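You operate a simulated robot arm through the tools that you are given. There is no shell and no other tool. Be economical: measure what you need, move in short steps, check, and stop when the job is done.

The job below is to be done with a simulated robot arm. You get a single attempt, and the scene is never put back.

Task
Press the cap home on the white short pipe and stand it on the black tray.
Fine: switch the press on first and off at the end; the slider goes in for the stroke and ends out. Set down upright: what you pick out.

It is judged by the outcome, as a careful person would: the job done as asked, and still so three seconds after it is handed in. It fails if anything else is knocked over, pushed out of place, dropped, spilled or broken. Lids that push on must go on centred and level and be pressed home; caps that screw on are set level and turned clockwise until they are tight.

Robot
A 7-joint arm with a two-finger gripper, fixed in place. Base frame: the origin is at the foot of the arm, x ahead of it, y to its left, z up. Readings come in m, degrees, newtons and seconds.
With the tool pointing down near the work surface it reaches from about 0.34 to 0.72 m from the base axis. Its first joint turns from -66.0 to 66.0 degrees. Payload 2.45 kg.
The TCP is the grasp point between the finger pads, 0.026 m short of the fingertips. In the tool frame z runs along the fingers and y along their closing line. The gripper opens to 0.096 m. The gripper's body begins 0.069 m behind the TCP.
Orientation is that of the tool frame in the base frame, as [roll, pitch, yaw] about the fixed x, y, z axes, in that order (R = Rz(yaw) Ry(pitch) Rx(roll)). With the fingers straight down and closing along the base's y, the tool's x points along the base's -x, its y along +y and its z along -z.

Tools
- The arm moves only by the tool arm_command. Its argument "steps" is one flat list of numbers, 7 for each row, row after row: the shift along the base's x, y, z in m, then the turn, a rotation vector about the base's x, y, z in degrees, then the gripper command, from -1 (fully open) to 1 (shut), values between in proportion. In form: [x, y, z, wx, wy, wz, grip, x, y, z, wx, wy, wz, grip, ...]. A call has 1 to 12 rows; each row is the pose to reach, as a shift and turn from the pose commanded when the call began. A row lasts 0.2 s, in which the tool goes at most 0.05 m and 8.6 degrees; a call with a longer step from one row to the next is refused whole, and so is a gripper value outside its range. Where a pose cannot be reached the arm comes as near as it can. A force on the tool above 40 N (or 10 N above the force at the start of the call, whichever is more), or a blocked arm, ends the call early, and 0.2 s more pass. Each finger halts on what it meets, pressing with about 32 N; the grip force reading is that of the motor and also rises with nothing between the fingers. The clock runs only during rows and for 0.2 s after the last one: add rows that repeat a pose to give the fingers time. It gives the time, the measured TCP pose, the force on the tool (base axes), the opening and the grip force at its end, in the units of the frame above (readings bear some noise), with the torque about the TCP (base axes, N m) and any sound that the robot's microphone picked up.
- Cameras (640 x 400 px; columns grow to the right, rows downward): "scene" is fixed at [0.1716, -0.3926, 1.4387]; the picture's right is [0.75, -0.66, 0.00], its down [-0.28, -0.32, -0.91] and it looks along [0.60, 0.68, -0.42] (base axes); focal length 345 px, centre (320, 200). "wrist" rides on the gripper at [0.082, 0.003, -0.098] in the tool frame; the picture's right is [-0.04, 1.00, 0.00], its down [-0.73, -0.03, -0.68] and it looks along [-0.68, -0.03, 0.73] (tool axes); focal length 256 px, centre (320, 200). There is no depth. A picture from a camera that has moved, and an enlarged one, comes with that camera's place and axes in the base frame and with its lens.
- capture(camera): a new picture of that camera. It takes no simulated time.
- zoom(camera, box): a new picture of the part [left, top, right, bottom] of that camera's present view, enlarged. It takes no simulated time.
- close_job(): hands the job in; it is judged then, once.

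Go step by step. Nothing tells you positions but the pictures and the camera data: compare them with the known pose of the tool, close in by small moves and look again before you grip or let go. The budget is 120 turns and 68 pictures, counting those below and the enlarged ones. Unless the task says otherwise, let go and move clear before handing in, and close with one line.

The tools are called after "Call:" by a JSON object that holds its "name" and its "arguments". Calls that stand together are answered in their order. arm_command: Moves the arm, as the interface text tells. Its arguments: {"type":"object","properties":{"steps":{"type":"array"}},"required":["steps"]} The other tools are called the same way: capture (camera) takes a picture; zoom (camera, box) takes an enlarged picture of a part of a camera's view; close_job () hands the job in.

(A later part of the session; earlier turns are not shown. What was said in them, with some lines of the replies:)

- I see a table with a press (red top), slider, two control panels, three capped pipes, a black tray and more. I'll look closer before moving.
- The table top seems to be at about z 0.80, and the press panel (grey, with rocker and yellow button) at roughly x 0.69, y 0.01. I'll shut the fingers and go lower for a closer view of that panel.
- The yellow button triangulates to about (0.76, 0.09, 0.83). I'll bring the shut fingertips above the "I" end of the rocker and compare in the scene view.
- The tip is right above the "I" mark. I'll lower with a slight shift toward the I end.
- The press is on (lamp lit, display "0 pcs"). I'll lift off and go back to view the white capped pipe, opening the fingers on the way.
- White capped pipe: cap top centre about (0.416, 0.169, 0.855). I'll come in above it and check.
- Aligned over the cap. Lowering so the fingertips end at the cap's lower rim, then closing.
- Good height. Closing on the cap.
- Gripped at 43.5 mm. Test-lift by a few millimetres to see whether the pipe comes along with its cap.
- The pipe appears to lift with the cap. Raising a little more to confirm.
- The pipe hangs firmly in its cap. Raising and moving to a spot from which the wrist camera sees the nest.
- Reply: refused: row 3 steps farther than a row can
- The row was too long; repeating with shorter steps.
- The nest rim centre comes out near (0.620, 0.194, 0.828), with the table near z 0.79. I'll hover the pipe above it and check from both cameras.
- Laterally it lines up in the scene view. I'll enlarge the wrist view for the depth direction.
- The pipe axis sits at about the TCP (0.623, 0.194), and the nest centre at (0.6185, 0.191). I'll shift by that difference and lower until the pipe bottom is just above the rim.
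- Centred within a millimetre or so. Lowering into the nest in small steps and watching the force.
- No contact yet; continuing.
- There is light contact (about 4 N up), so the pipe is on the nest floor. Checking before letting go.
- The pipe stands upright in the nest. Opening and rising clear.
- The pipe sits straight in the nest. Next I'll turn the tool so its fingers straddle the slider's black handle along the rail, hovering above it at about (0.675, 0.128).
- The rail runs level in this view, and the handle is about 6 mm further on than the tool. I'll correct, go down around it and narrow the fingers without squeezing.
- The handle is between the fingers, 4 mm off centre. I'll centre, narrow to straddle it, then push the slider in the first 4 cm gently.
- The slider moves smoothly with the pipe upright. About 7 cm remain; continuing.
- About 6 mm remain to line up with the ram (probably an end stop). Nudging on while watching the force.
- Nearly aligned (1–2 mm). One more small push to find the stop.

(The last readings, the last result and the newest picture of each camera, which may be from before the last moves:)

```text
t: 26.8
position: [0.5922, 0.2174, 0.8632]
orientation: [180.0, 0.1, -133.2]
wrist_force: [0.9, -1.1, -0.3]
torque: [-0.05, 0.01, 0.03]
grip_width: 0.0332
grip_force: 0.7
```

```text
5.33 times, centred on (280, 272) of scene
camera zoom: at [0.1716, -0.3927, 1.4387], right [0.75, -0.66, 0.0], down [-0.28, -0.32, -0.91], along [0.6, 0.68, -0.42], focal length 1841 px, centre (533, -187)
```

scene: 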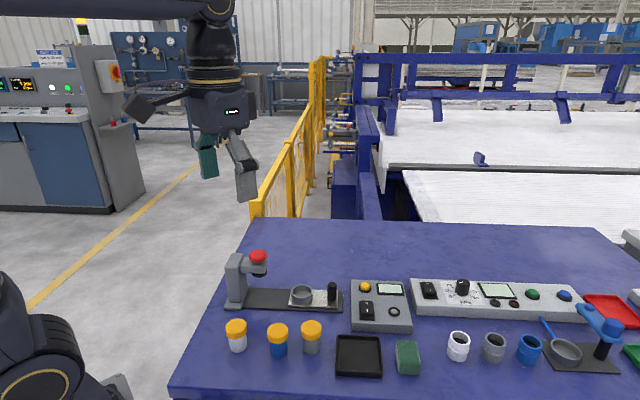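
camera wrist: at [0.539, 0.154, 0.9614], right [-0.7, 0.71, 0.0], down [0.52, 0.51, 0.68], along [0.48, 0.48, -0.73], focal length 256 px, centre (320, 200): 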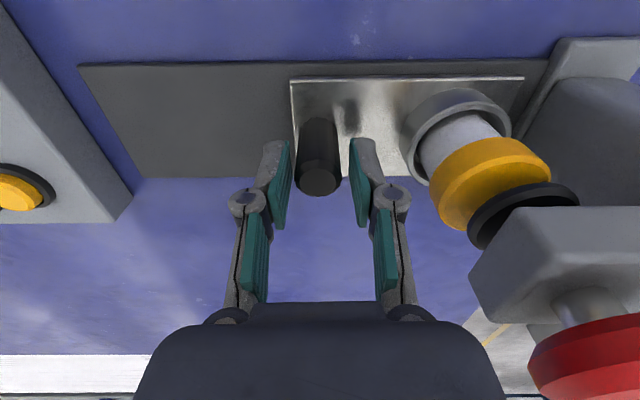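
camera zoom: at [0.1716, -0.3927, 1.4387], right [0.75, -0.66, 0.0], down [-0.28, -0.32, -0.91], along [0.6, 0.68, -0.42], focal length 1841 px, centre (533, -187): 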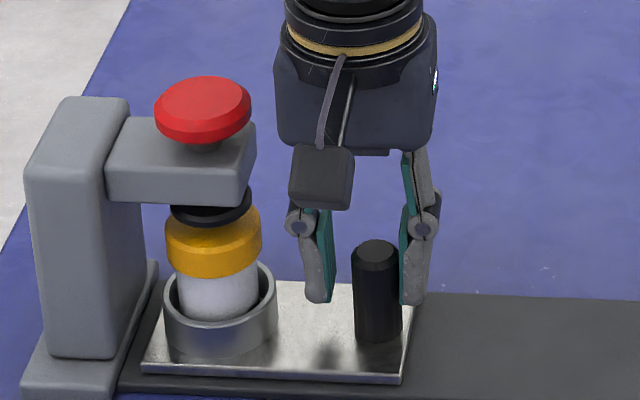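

The slider is at its inner stop with the cap under the ram. I'll rise clear of the handle, shut the fingers and go above the red palm knob on the ram.

Call:
{"name": "arm_command", "arguments": {"steps": [0.002, -0.002, 0, 0, 0, 0, 0.3, 0.002, -0.002, 0.03, 0, 0, 0, 0.3, 0.002, -0.002, 0.07, 0, 0, 0, 0.3, 0.002, -0.002, 0.11, 0, 0, 0, 1, 0.002, -0.002, 0.15, 0, 0, 0, 1, -0.02, 0.018, 0.155, 0, 0, 0, 1, -0.051, 0.046, 0.155, 0, 0, 0, 1, -0.051, 0.046, 0.145, 0, 0, 0, 1, -0.051, 0.046, 0.145, 0, 0, 0, 1]}}

Call:
{"name": "capture", "arguments": {"camera": "wrist"}}

Call:
{"name": "zoom", "arguments": {"camera": "scene", "box": [200, 210, 340, 310]}}

```text
t: 28.8
position: [0.5396, 0.2627, 1.0073]
orientation: [179.9, 0.0, -133.3]
wrist_force: [-0.1, -0.1, 0.4]
torque: [0.0, 0.01, 0.01]
grip_width: 0.0
grip_force: 28.5
```

```text
25 pictures are left
camera wrist: at [0.4819, 0.2053, 1.1059], right [-0.7, 0.71, 0.0], down [0.52, 0.51, 0.68], along [0.48, 0.48, -0.73], focal length 256 px, centre (320, 200)
```

wrist: 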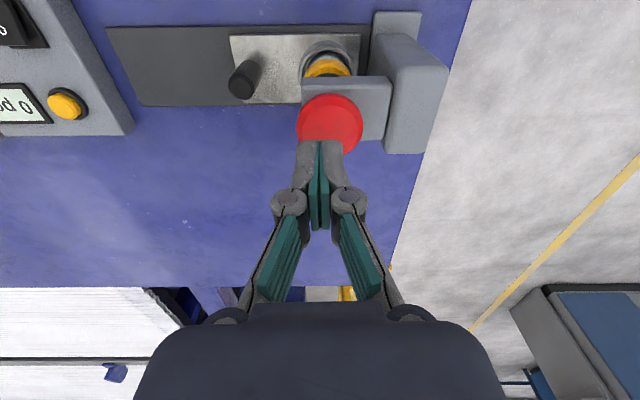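

```text
4.00 times, centred on (270, 260) of scene
camera zoom: at [0.1716, -0.3926, 1.4387], right [0.75, -0.66, 0.0], down [-0.28, -0.32, -0.91], along [0.6, 0.68, -0.42], focal length 1381 px, centre (520, -40)
```

zoom: 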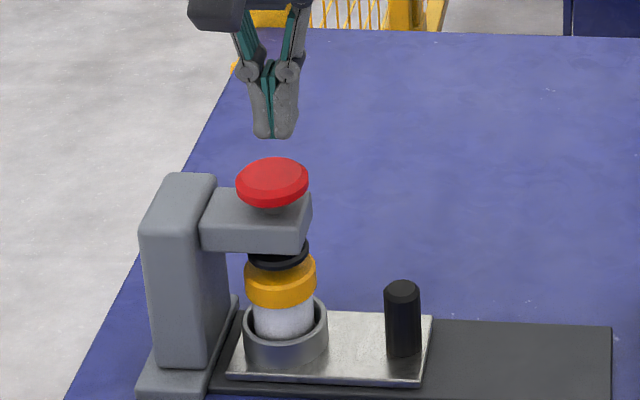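

The knob is right under the tip, at about (0.539, 0.264, 0.947). Going down to touch and then pushing.

Call:
{"name": "arm_command", "arguments": {"steps": [-0.001, 0.001, -0.015, 0, 0, 0, 1, -0.001, 0.001, -0.027, 0, 0, 0, 1, -0.001, 0.001, -0.032, 0, 0, 0, 1, -0.001, 0.001, -0.036, 0, 0, 0, 1]}}

Call:
{"name": "zoom", "arguments": {"camera": "scene", "box": [200, 230, 320, 310]}}

```text
t: 29.8
position: [0.5398, 0.2621, 0.9718]
orientation: [179.9, 0.0, -133.3]
wrist_force: [-0.2, -0.1, 1.1]
torque: [0.0, -0.03, 0.02]
grip_width: 0.0061
grip_force: 28.5
```

```text
5.00 times, centred on (260, 270) of scene
camera zoom: at [0.1716, -0.3927, 1.4387], right [0.75, -0.66, 0.0], down [-0.28, -0.32, -0.91], along [0.6, 0.68, -0.42], focal length 1726 px, centre (620, -150)
```

zoom: 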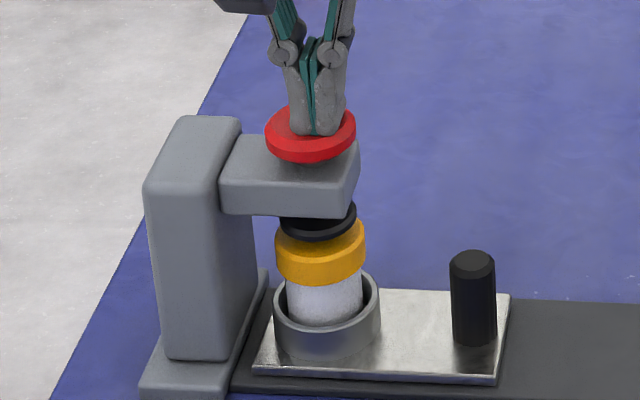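

The fingertips touch the knob. Pushing down in small steps.

Call:
{"name": "arm_command", "arguments": {"steps": [0, 0, -0.003, 0, 0, 0, 1, 0, 0, -0.006, 0, 0, 0, 1, 0, 0, -0.009, 0, 0, 0, 1, 0, 0, -0.012, 0, 0, 0, 1]}}

Call:
{"name": "zoom", "arguments": {"camera": "scene", "box": [200, 230, 320, 310]}}

```text
t: 30.8
position: [0.5394, 0.2639, 0.9597]
orientation: [-179.9, 0.1, -133.4]
wrist_force: [0.4, -0.1, 6.0]
torque: [-0.02, 0.01, 0.0]
grip_width: 0.0058
grip_force: 29.0
```

```text
5.00 times, centred on (260, 270) of scene
camera zoom: at [0.1715, -0.3927, 1.4387], right [0.75, -0.66, 0.0], down [-0.28, -0.32, -0.91], along [0.6, 0.68, -0.42], focal length 1726 px, centre (620, -150)
```

zoom: 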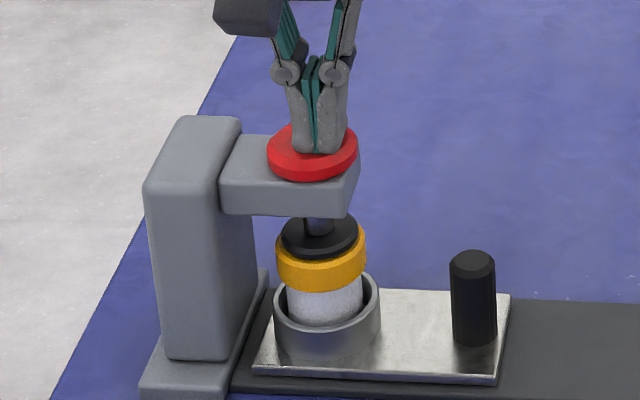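

The knob drives the ram directly; it is now on the cap. Pushing further.

Call:
{"name": "arm_command", "arguments": {"steps": [0, 0, -0.002, 0, 0, 0, 1, 0, 0, -0.004, 0, 0, 0, 1, 0, 0, -0.006, 0, 0, 0, 1]}}

Call:
{"name": "zoom", "arguments": {"camera": "scene", "box": [200, 230, 320, 310]}}

```text
t: 31.6
position: [0.5418, 0.264, 0.9564]
orientation: [-179.9, 0.1, -133.2]
wrist_force: [-4.8, -2.4, 12.2]
torque: [-0.07, 0.16, 0.01]
grip_width: 0.0059
grip_force: 28.4
heard: click
stopped in row 3: the force on the tool passed its limit at 44 N (the readings are from after the stop); the commanded pose is now the measured one
```

```text
5.00 times, centred on (260, 270) of scene
camera zoom: at [0.1713, -0.3928, 1.4387], right [0.75, -0.66, 0.0], down [-0.28, -0.32, -0.91], along [0.6, 0.68, -0.42], focal length 1726 px, centre (620, -150)
```

zoom: 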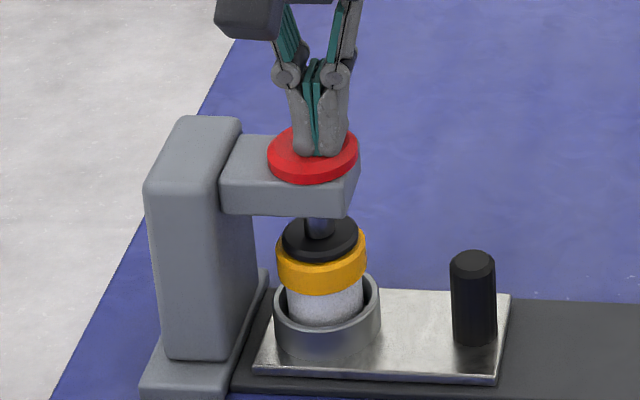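

A click at 44 N: the cap moved down. I'll raise off the knob and check the counter and the cap.

Call:
{"name": "arm_command", "arguments": {"steps": [0, 0, 0.01, 0, 0, 0, 1, 0, 0, 0.03, 0, 0, 0, 1, 0, 0, 0.06, 0, 0, 0, 1, 0, 0, 0.07, 0, 0, 0, 1]}}

Call:
{"name": "zoom", "arguments": {"camera": "scene", "box": [215, 230, 415, 355]}}

```text
t: 32.6
position: [0.5404, 0.264, 1.0259]
orientation: [179.9, 0.1, -133.3]
wrist_force: [0.5, -0.5, -0.4]
torque: [-0.01, -0.04, 0.0]
grip_width: 0.0
grip_force: 28.7
```

```text
3.20 times, centred on (315, 292) of scene
camera zoom: at [0.1716, -0.3926, 1.4387], right [0.75, -0.66, 0.0], down [-0.28, -0.32, -0.91], along [0.6, 0.68, -0.42], focal length 1105 px, centre (336, -96)
```

zoom: 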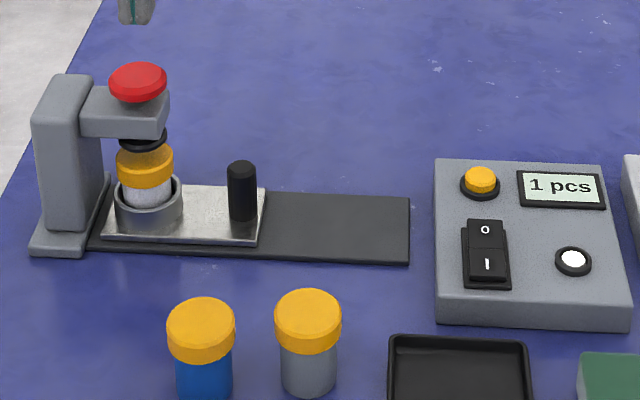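

The display reads 1 pcs and the ram is back up. Returning to the handle to draw the slider out.

Call:
{"name": "arm_command", "arguments": {"steps": [0.025, -0.024, 0, 0, 0, 0, 0.3, 0.0535, -0.049, 0, 0, 0, 0, 0.06, 0.0535, -0.049, -0.04, 0, 0, 0, 0.06, 0.0535, -0.049, -0.08, 0, 0, 0, 0.06, 0.0535, -0.049, -0.12, 0, 0, 0, 0.06, 0.0535, -0.049, -0.12, 0, 0, 0, 0.06]}}

Call:
{"name": "capture", "arguments": {"camera": "wrist"}}

```text
t: 34.0
position: [0.5926, 0.2164, 0.9078]
orientation: [-179.9, 0.2, -133.2]
wrist_force: [0.5, -0.5, 0.5]
torque: [0.0, 0.0, -0.03]
grip_width: 0.045
grip_force: 0.0
```

```text
19 pictures are left
camera wrist: at [0.535, 0.1593, 1.0055], right [-0.7, 0.71, 0.0], down [0.52, 0.51, 0.68], along [0.49, 0.48, -0.73], focal length 256 px, centre (320, 200)
```

wrist: 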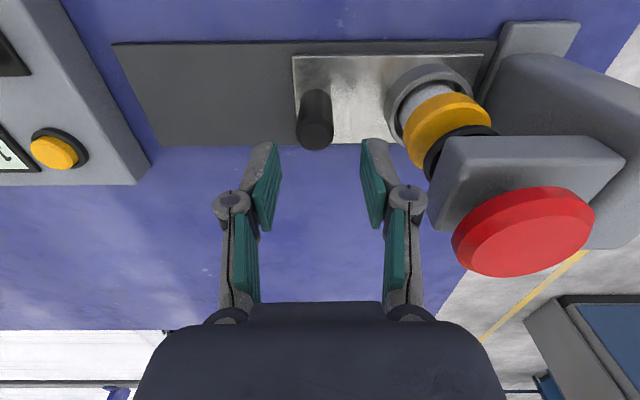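

Aligned over the handle. Lowering, narrowing the fingers and drawing the slider out.

Call:
{"name": "arm_command", "arguments": {"steps": [0.002, -0.002, -0.02, 0, 0, 0, 0.06, 0.002, -0.002, -0.045, 0, 0, 0, 0.06, 0.002, -0.002, -0.045, 0, 0, 0, 0.32, 0.002, -0.002, -0.045, 0, 0, 0, 0.32, 0.006, -0.006, -0.045, 0, 0, 0, 0.32, 0.01, -0.01, -0.045, 0, 0, 0, 0.32, 0.015, -0.015, -0.045, 0, 0, 0, 0.32, 0.021, -0.021, -0.045, 0, 0, 0, 0.32, 0.027, -0.027, -0.045, 0, 0, 0, 0.32, 0.034, -0.033, -0.045, 0, 0, 0, 0.32, 0.04, -0.039, -0.045, 0, 0, 0, 0.32, 0.046, -0.045, -0.045, 0, 0, 0, 0.32]}}

Call:
{"name": "zoom", "arguments": {"camera": "scene", "box": [220, 235, 380, 335]}}

```text
t: 36.6
position: [0.6407, 0.1698, 0.8625]
orientation: [-179.9, 0.1, -133.2]
wrist_force: [0.8, -0.2, 0.5]
torque: [-0.03, 0.0, 0.03]
grip_width: 0.0326
grip_force: 0.0
```

```text
4.00 times, centred on (300, 285) of scene
camera zoom: at [0.1716, -0.3926, 1.4387], right [0.75, -0.66, 0.0], down [-0.28, -0.32, -0.91], along [0.6, 0.68, -0.42], focal length 1381 px, centre (400, -140)
```

zoom: 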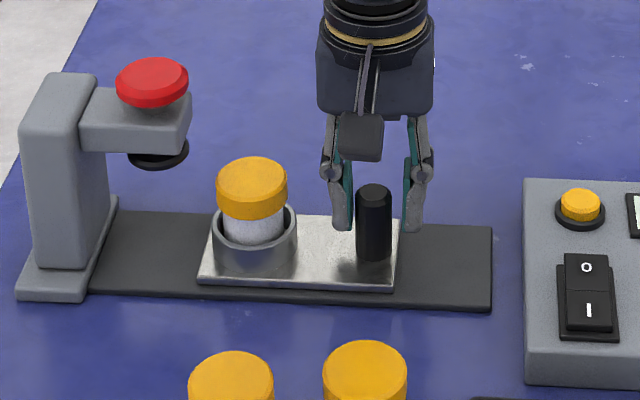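

The slider comes along; about 5 cm remain to its original outer position.

Call:
{"name": "arm_command", "arguments": {"steps": [0.006, -0.006, 0, 0, 0, 0, 0.32, 0.012, -0.012, 0, 0, 0, 0, 0.32, 0.018, -0.018, 0, 0, 0, 0, 0.32, 0.024, -0.024, 0, 0, 0, 0, 0.32, 0.029, -0.029, 0, 0, 0, 0, 0.32, 0.033, -0.033, 0, 0, 0, 0, 0.32, 0.036, -0.036, 0, 0, 0, 0, 0.32, 0.038, -0.038, 0, 0, 0, 0, 0.32]}}

Call:
{"name": "zoom", "arguments": {"camera": "scene", "box": [220, 235, 380, 335]}}

```text
t: 38.4
position: [0.678, 0.1326, 0.861]
orientation: [180.0, 0.2, -133.2]
wrist_force: [-2.3, 3.5, 0.7]
torque: [0.07, 0.1, 0.0]
grip_width: 0.0353
grip_force: 2.0
```

```text
4.00 times, centred on (300, 285) of scene
camera zoom: at [0.1715, -0.3926, 1.4387], right [0.75, -0.66, 0.0], down [-0.28, -0.32, -0.91], along [0.6, 0.68, -0.42], focal length 1381 px, centre (400, -140)
```

zoom: 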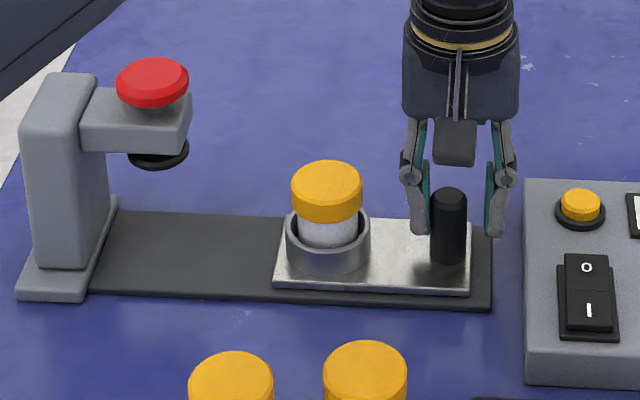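

The slider is at its outer stop again. I'll ease off the handle, rise, and go above the pressed pipe, keeping this orientation.

Call:
{"name": "arm_command", "arguments": {"steps": [-0.003, 0.003, 0, 0, 0, 0, 0.25, -0.003, 0.003, 0.04, 0, 0, 0, 0.2, -0.003, 0.003, 0.08, 0, 0, 0, -0.4, -0.02, 0.02, 0.1, 0, 0, 0, -0.5, -0.04, 0.04, 0.1, 0, 0, 0, -0.5, -0.06, 0.0585, 0.1, 0, 0, 0, -0.5, -0.06, 0.0585, 0.07, 0, 0, 0, -0.5, -0.06, 0.0585, 0.07, 0, 0, 0, -0.5]}}

Call:
{"name": "capture", "arguments": {"camera": "wrist"}}

```text
t: 40.2
position: [0.6198, 0.191, 0.9313]
orientation: [-179.9, 0.1, -133.3]
wrist_force: [0.7, -0.2, 0.4]
torque: [0.02, 0.03, -0.02]
grip_width: 0.072
grip_force: 0.1
```

```text
16 pictures are left
camera wrist: at [0.5613, 0.1344, 1.0297], right [-0.7, 0.71, 0.0], down [0.52, 0.51, 0.68], along [0.49, 0.48, -0.73], focal length 256 px, centre (320, 200)
```

wrist: 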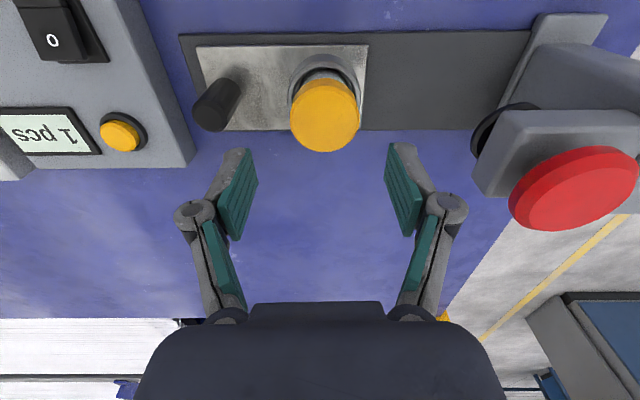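

The cap sits within about 3 mm of the tool axis. Correcting, lowering and closing on the cap.

Call:
{"name": "arm_command", "arguments": {"steps": [-0.003, 0.0005, -0.02, 0, 0, 0, -0.5, -0.003, 0.0005, -0.045, 0, 0, 0, -0.5, -0.003, 0.0005, -0.059, 0, 0, 0, -0.5, -0.003, 0.0005, -0.059, 0, 0, 0, -0.5]}}

Call:
{"name": "zoom", "arguments": {"camera": "scene", "box": [250, 235, 370, 310]}}

```text
t: 41.2
position: [0.6163, 0.1919, 0.8706]
orientation: [-179.9, 0.1, -133.2]
wrist_force: [1.2, 0.6, -0.3]
torque: [0.0, 0.0, -0.04]
grip_width: 0.0721
grip_force: 0.2
```

```text
5.33 times, centred on (310, 272) of scene
camera zoom: at [0.1716, -0.3926, 1.4387], right [0.75, -0.66, 0.0], down [-0.28, -0.32, -0.91], along [0.6, 0.68, -0.42], focal length 1841 px, centre (373, -187)
```

zoom: 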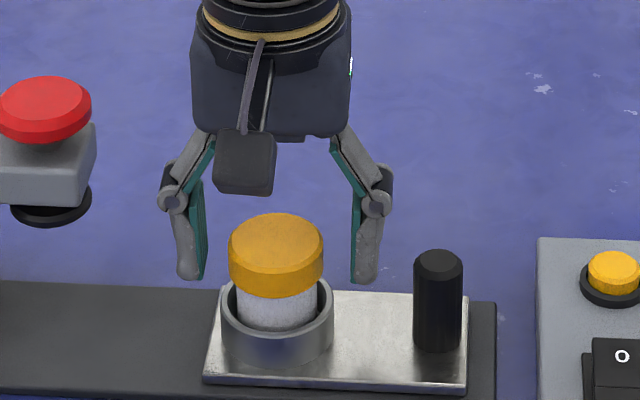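

Symmetric about the cap, tips above the nest rim. Closing, then lifting straight up out of the nest.

Call:
{"name": "arm_command", "arguments": {"steps": [0, 0, 0, 0, 0, 0, -0.2, 0, 0, 0, 0, 0, 0, 0.1, 0, 0, 0, 0, 0, 0, 0.3, 0, 0, 0, 0, 0, 0, 0.3, 0, 0, 0, 0, 0, 0, 0.3]}}

Call:
{"name": "arm_command", "arguments": {"steps": [0, 0, 0.01, 0, 0, 0, 0.3, 0, 0, 0.025, 0, 0, 0, 0.3, 0, 0, 0.05, 0, 0, 0, 0.3, 0, 0, 0.08, 0, 0, 0, 0.3, 0, 0, 0.11, 0, 0, 0, 0.3]}}

Call:
{"name": "zoom", "arguments": {"camera": "scene", "box": [240, 210, 400, 310]}}

```text
t: 42.4
position: [0.6172, 0.1911, 0.8716]
orientation: [-179.9, 0.1, -133.3]
wrist_force: [-0.1, 0.2, 2.7]
torque: [0.02, 0.05, 0.02]
grip_width: 0.0445
grip_force: 31.6
```

```text
t: 43.6
position: [0.6138, 0.1909, 0.982]
orientation: [179.9, 0.1, -133.3]
wrist_force: [-0.7, 0.1, -0.2]
torque: [-0.01, -0.01, 0.01]
grip_width: 0.0449
grip_force: 31.9
```

```text
4.00 times, centred on (320, 260) of scene
camera zoom: at [0.1716, -0.3926, 1.4387], right [0.75, -0.66, 0.0], down [-0.28, -0.32, -0.91], along [0.6, 0.68, -0.42], focal length 1381 px, centre (320, -40)
```

zoom: 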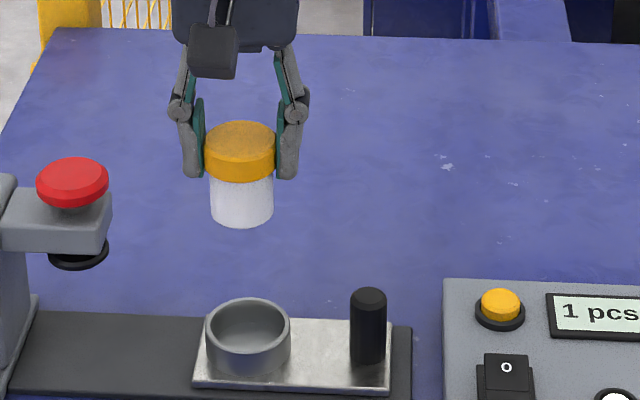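

The capped pipe is out and straight. Moving over the black tray (centre about 0.598, -0.037).

Call:
{"name": "arm_command", "arguments": {"steps": [-0.003, -0.038, 0, 0, 0, 0, 0.3, -0.006, -0.076, 0, 0, 0, 0, 0.3, -0.009, -0.114, 0, 0, 0, 0, 0.3, -0.012, -0.152, 0, 0, 0, 0, 0.3, -0.015, -0.19, 0, 0, 0, 0, 0.3, -0.018, -0.228, 0, 0, 0, 0, 0.3, -0.018, -0.228, -0.03, 0, 0, 0, 0.3, -0.018, -0.228, -0.06, 0, 0, 0, 0.3, -0.018, -0.228, -0.06, 0, 0, 0, 0.3]}}

Call:
{"name": "capture", "arguments": {"camera": "wrist"}}

Call:
{"name": "zoom", "arguments": {"camera": "scene", "box": [290, 290, 430, 390]}}

```text
t: 45.6
position: [0.5976, -0.0372, 0.9224]
orientation: [-180.0, 0.0, -133.2]
wrist_force: [0.1, 0.3, 0.5]
torque: [-0.01, -0.02, 0.0]
grip_width: 0.0448
grip_force: 32.1
```

```text
13 pictures are left
camera wrist: at [0.539, -0.0944, 1.0211], right [-0.7, 0.71, 0.0], down [0.52, 0.51, 0.68], along [0.49, 0.48, -0.73], focal length 256 px, centre (320, 200)
```

wrist: 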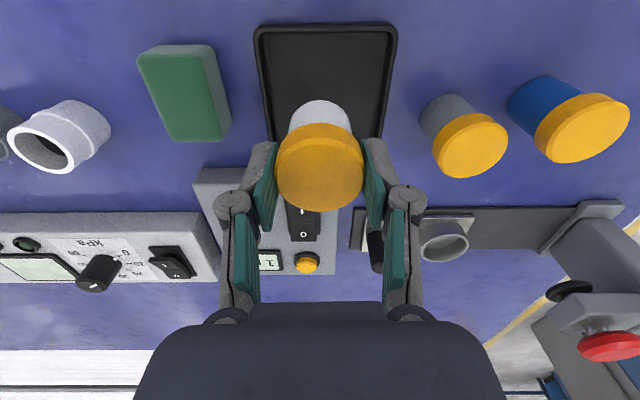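

```text
4.00 times, centred on (360, 340) of scene
camera zoom: at [0.1716, -0.3927, 1.4387], right [0.75, -0.66, 0.0], down [-0.28, -0.32, -0.91], along [0.6, 0.68, -0.42], focal length 1381 px, centre (160, -360)
```

zoom: 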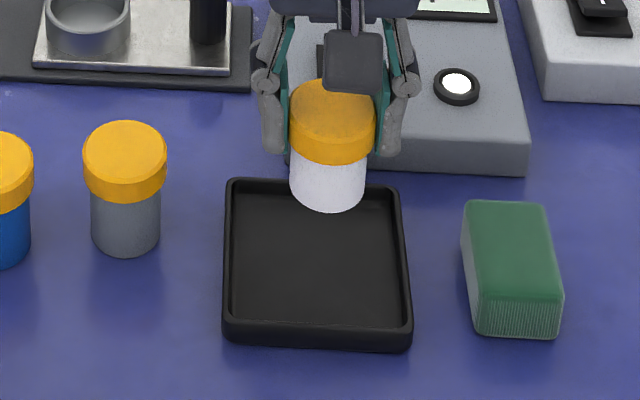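

The pipe will land a few millimetres from the tray's middle. I'll adjust slightly and lower to just above the tray floor.

Call:
{"name": "arm_command", "arguments": {"steps": [0.0025, 0.009, 0, 0, 0, 0, 0.3, 0.0025, 0.009, -0.025, 0, 0, 0, 0.3, 0.0025, 0.009, -0.045, 0, 0, 0, 0.3, 0.0025, 0.009, -0.053, 0, 0, 0, 0.3, 0.0025, 0.009, -0.053, 0, 0, 0, 0.3]}}

Call:
{"name": "zoom", "arguments": {"camera": "scene", "box": [320, 310, 410, 390]}}

```text
t: 46.8
position: [0.6006, -0.0277, 0.869]
orientation: [180.0, 0.1, -133.2]
wrist_force: [0.7, -0.5, -1.8]
torque: [-0.02, -0.02, 0.03]
grip_width: 0.0446
grip_force: 32.1
```

```text
5.00 times, centred on (365, 350) of scene
camera zoom: at [0.1716, -0.3926, 1.4387], right [0.75, -0.66, 0.0], down [-0.28, -0.32, -0.91], along [0.6, 0.68, -0.42], focal length 1726 px, centre (95, -550)
```

zoom: 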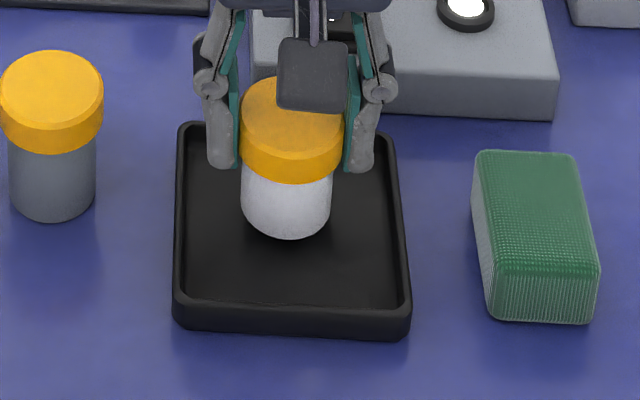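

Centred over the tray floor. Lowering in small steps until contact.

Call:
{"name": "arm_command", "arguments": {"steps": [0, 0, -0.002, 0, 0, 0, 0.3, 0, 0, -0.003, 0, 0, 0, 0.3]}}

Call:
{"name": "arm_command", "arguments": {"steps": [0, 0, -0.0015, 0, 0, 0, 0.3]}}

Call:
{"name": "arm_command", "arguments": {"steps": [0, 0, -0.001, 0, 0, 0, 0.3]}}

```text
t: 47.4
position: [0.5984, -0.0268, 0.8673]
orientation: [-179.9, 0.1, -133.2]
wrist_force: [-1.0, -0.7, -0.3]
torque: [0.05, 0.0, -0.04]
grip_width: 0.0448
grip_force: 32.3
```

```text
t: 47.8
position: [0.6, -0.0271, 0.8645]
orientation: [-179.9, 0.1, -133.2]
wrist_force: [0.1, -0.1, -0.5]
torque: [0.01, -0.01, 0.01]
grip_width: 0.0448
grip_force: 31.7
```

```text
t: 48.2
position: [0.601, -0.0272, 0.8643]
orientation: [-179.8, 0.1, -133.3]
wrist_force: [0.2, -0.1, -0.7]
torque: [0.01, 0.0, 0.01]
grip_width: 0.0448
grip_force: 32.2
```

Call:
{"name": "arm_command", "arguments": {"steps": [0, 0, -0.0015, 0, 0, 0, 0.3]}}

Call:
{"name": "arm_command", "arguments": {"steps": [0, 0, -0.001, 0, 0, 0, 0.3]}}

Call:
{"name": "zoom", "arguments": {"camera": "scene", "box": [320, 310, 410, 390]}}

```text
t: 48.6
position: [0.599, -0.0274, 0.8638]
orientation: [-179.9, 0.0, -133.2]
wrist_force: [0.0, -0.2, -0.2]
torque: [0.01, 0.01, 0.01]
grip_width: 0.0448
grip_force: 31.7
```

```text
t: 49.0
position: [0.5998, -0.0271, 0.8617]
orientation: [-179.9, 0.1, -133.3]
wrist_force: [0.9, -0.9, -0.9]
torque: [-0.02, -0.01, 0.0]
grip_width: 0.0443
grip_force: 31.9
```

```text
5.00 times, centred on (365, 350) of scene
camera zoom: at [0.1716, -0.3926, 1.4387], right [0.75, -0.66, 0.0], down [-0.28, -0.32, -0.91], along [0.6, 0.68, -0.42], focal length 1726 px, centre (95, -550)
```

zoom: 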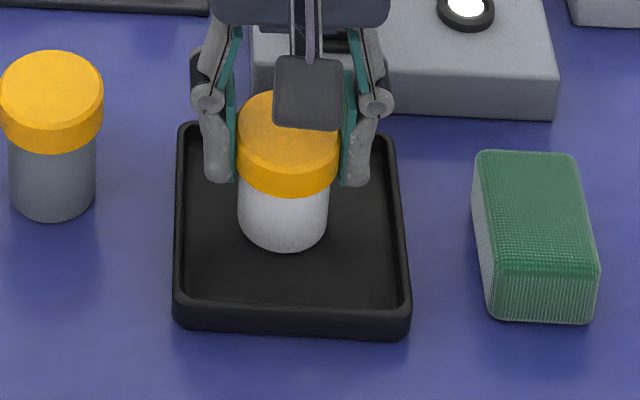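

Still no contact force; going on a millimetre at a time.

Call:
{"name": "arm_command", "arguments": {"steps": [0, 0, -0.001, 0, 0, 0, 0.3]}}

Call:
{"name": "arm_command", "arguments": {"steps": [0, 0, -0.001, 0, 0, 0, 0.3]}}

Call:
{"name": "arm_command", "arguments": {"steps": [0, 0, -0.001, 0, 0, 0, 0.3]}}

```text
t: 49.4
position: [0.5986, -0.0287, 0.8608]
orientation: [-180.0, 0.0, -133.4]
wrist_force: [-1.5, 0.5, 3.5]
torque: [0.02, 0.08, 0.01]
grip_width: 0.0448
grip_force: 31.7
```

```text
t: 49.8
position: [0.6006, -0.0274, 0.8605]
orientation: [-179.9, 0.1, -133.3]
wrist_force: [-5.5, 1.2, 18.8]
torque: [0.02, 0.24, 0.0]
grip_width: 0.0448
grip_force: 31.5
```

```text
t: 50.2
position: [0.5988, -0.0266, 0.8596]
orientation: [-179.9, 0.3, -133.3]
wrist_force: [-4.5, 1.0, 19.4]
torque: [0.11, 0.23, 0.02]
grip_width: 0.0448
grip_force: 32.0
```

Firm contact with the tray floor (19 N). Easing back up 1.5 mm, then releasing and rising.

Call:
{"name": "arm_command", "arguments": {"steps": [0, 0, 0.0015, 0, 0, 0, 0.3, 0, 0, 0.0015, 0, 0, 0, 0.3]}}

Call:
{"name": "arm_command", "arguments": {"steps": [0, 0, 0, 0, 0, 0, 0, 0, 0, 0, 0, 0, 0, -0.4, 0, 0, 0, 0, 0, 0, -0.4, 0, 0, 0.02, 0, 0, 0, -0.4, 0, 0, 0.06, 0, 0, 0, -0.4, 0, 0, 0.1, 0, 0, 0, -0.4, 0, 0, 0.13, 0, 0, 0, 0]}}

Call:
{"name": "zoom", "arguments": {"camera": "scene", "box": [320, 280, 420, 390]}}

```text
t: 50.8
position: [0.5991, -0.0275, 0.8592]
orientation: [180.0, 0.0, -133.3]
wrist_force: [1.5, -0.2, 0.7]
torque: [-0.01, -0.05, 0.01]
grip_width: 0.0445
grip_force: 32.0
```

```text
t: 52.4
position: [0.5979, -0.0298, 0.9885]
orientation: [179.9, 0.0, -133.4]
wrist_force: [-0.3, -0.5, -0.4]
torque: [-0.04, -0.03, 0.01]
grip_width: 0.0479
grip_force: 0.1
```

```text
3.64 times, centred on (370, 335) of scene
camera zoom: at [0.1716, -0.3926, 1.4387], right [0.75, -0.66, 0.0], down [-0.28, -0.32, -0.91], along [0.6, 0.68, -0.42], focal length 1255 px, centre (138, -291)
```

zoom: 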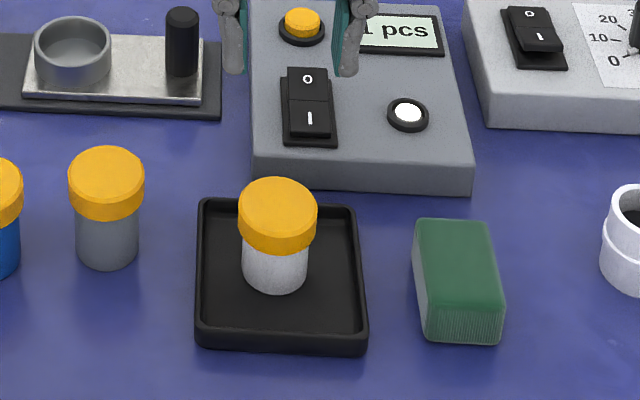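

The capped pipe stands upright on the tray. Now to switch the press off: shut fingers over the "O" end of the rocker at about (0.708, 0.042).

Call:
{"name": "arm_command", "arguments": {"steps": [0.028, 0.018, 0, 0, 0, 0, 1, 0.056, 0.036, 0, 0, 0, 0, 1, 0.084, 0.054, 0, 0, 0, 0, 1, 0.1105, 0.0725, 0, 0, 0, 0, 1, 0.1105, 0.0725, -0.04, 0, 0, 0, 1, 0.1105, 0.0725, -0.09, 0, 0, 0, 1, 0.1105, 0.0725, -0.095, 0, 0, 0, 1]}}

Call:
{"name": "zoom", "arguments": {"camera": "scene", "box": [340, 260, 420, 330]}}

```text
t: 54.0
position: [0.7091, 0.0437, 0.895]
orientation: [180.0, 0.1, -133.3]
wrist_force: [-0.6, -0.4, 0.1]
torque: [0.0, 0.02, -0.01]
grip_width: 0.0002
grip_force: 28.2
```

```text
5.71 times, centred on (380, 295) of scene
camera zoom: at [0.1716, -0.3926, 1.4387], right [0.75, -0.66, 0.0], down [-0.28, -0.32, -0.91], along [0.6, 0.68, -0.42], focal length 1973 px, centre (-23, -343)
```

zoom: 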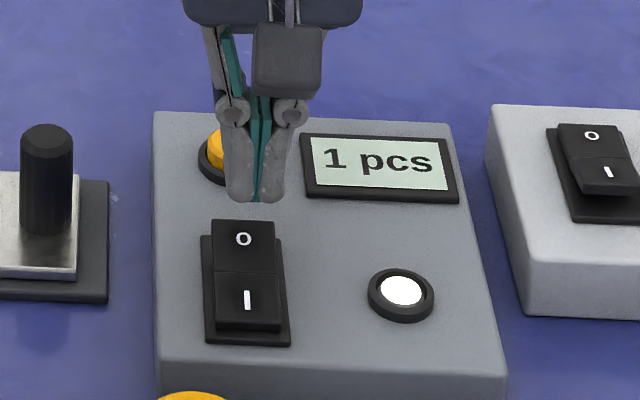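

The tip projects right onto the "O". Pressing down.

Call:
{"name": "arm_command", "arguments": {"steps": [0, 0, -0.015, 0, 0, 0, 1, 0, 0, -0.024, 0, 0, 0, 1, 0, 0, -0.029, 0, 0, 0, 1]}}

Call:
{"name": "zoom", "arguments": {"camera": "scene", "box": [340, 260, 420, 330]}}

```text
t: 54.8
position: [0.7087, 0.0443, 0.8667]
orientation: [-180.0, 0.1, -133.3]
wrist_force: [0.5, -0.1, 0.2]
torque: [0.03, -0.01, 0.0]
grip_width: 0.0001
grip_force: 28.7
```

```text
5.71 times, centred on (380, 295) of scene
camera zoom: at [0.1716, -0.3926, 1.4387], right [0.75, -0.66, 0.0], down [-0.28, -0.32, -0.91], along [0.6, 0.68, -0.42], focal length 1973 px, centre (-23, -343)
```

zoom: 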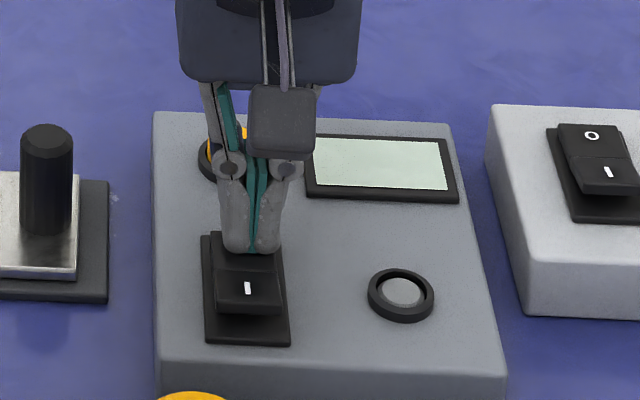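

The lamp and display are dark, so the press is off. Rising clear for a last look.

Call:
{"name": "arm_command", "arguments": {"steps": [0, 0, 0.04, 0, 0, 0, 1, 0, 0, 0.08, 0, 0, 0, 1, 0, 0, 0.12, 0, 0, 0, 1, 0, 0, 0.16, 0, 0, 0, 1, -0.02, 0, 0.2, 0, 0, 0, 1, -0.04, 0, 0.24, 0, 0, 0, 1]}}

Call:
{"name": "zoom", "arguments": {"camera": "scene", "box": [200, 230, 460, 392]}}

Call:
{"name": "zoom", "arguments": {"camera": "scene", "box": [325, 310, 405, 390]}}

```text
t: 56.2
position: [0.6696, 0.0453, 1.1072]
orientation: [180.0, 0.0, -133.3]
wrist_force: [0.2, 0.0, 0.4]
torque: [0.02, 0.01, -0.02]
grip_width: 0.0
grip_force: 28.0
```

```text
2.46 times, centred on (330, 311) of scene
camera zoom: at [0.1716, -0.3926, 1.4387], right [0.75, -0.66, 0.0], down [-0.28, -0.32, -0.91], along [0.6, 0.68, -0.42], focal length 850 px, centre (295, -73)
```

zoom: 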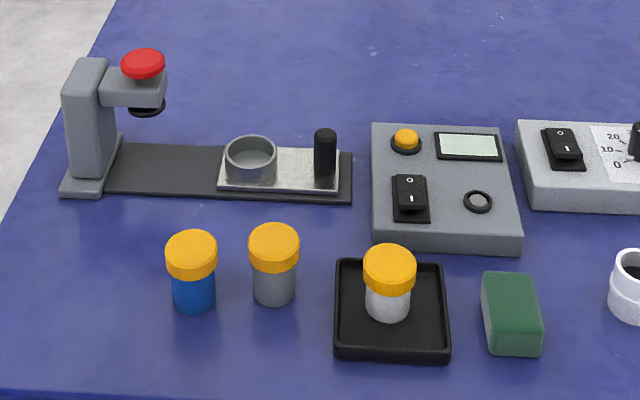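

```text
5.00 times, centred on (365, 350) of scene
camera zoom: at [0.1716, -0.3926, 1.4387], right [0.75, -0.66, 0.0], down [-0.28, -0.32, -0.91], along [0.6, 0.68, -0.42], focal length 1726 px, centre (95, -550)
```

zoom: 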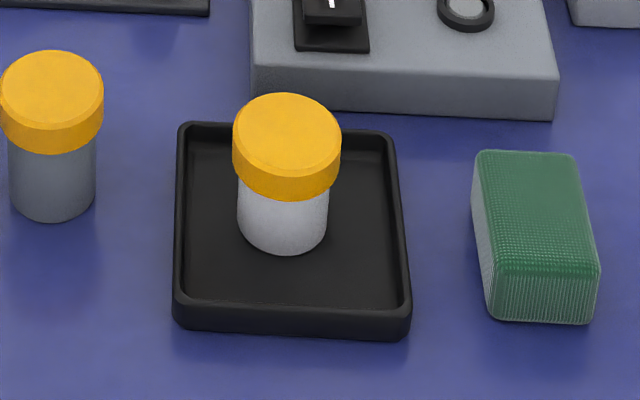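

Everything is in its final state: the pipe is upright on the tray with its cap home and level, the slider is out, the press is off, and nothing else has moved. Handing in.

Call:
{"name": "close_job", "arguments": {}}

```text
The job is handed in.
```

I pressed the cap home on the white short pipe (the press clicked and counted 1 pcs) and stood it upright on the black tray; the slider is out and the press is off.
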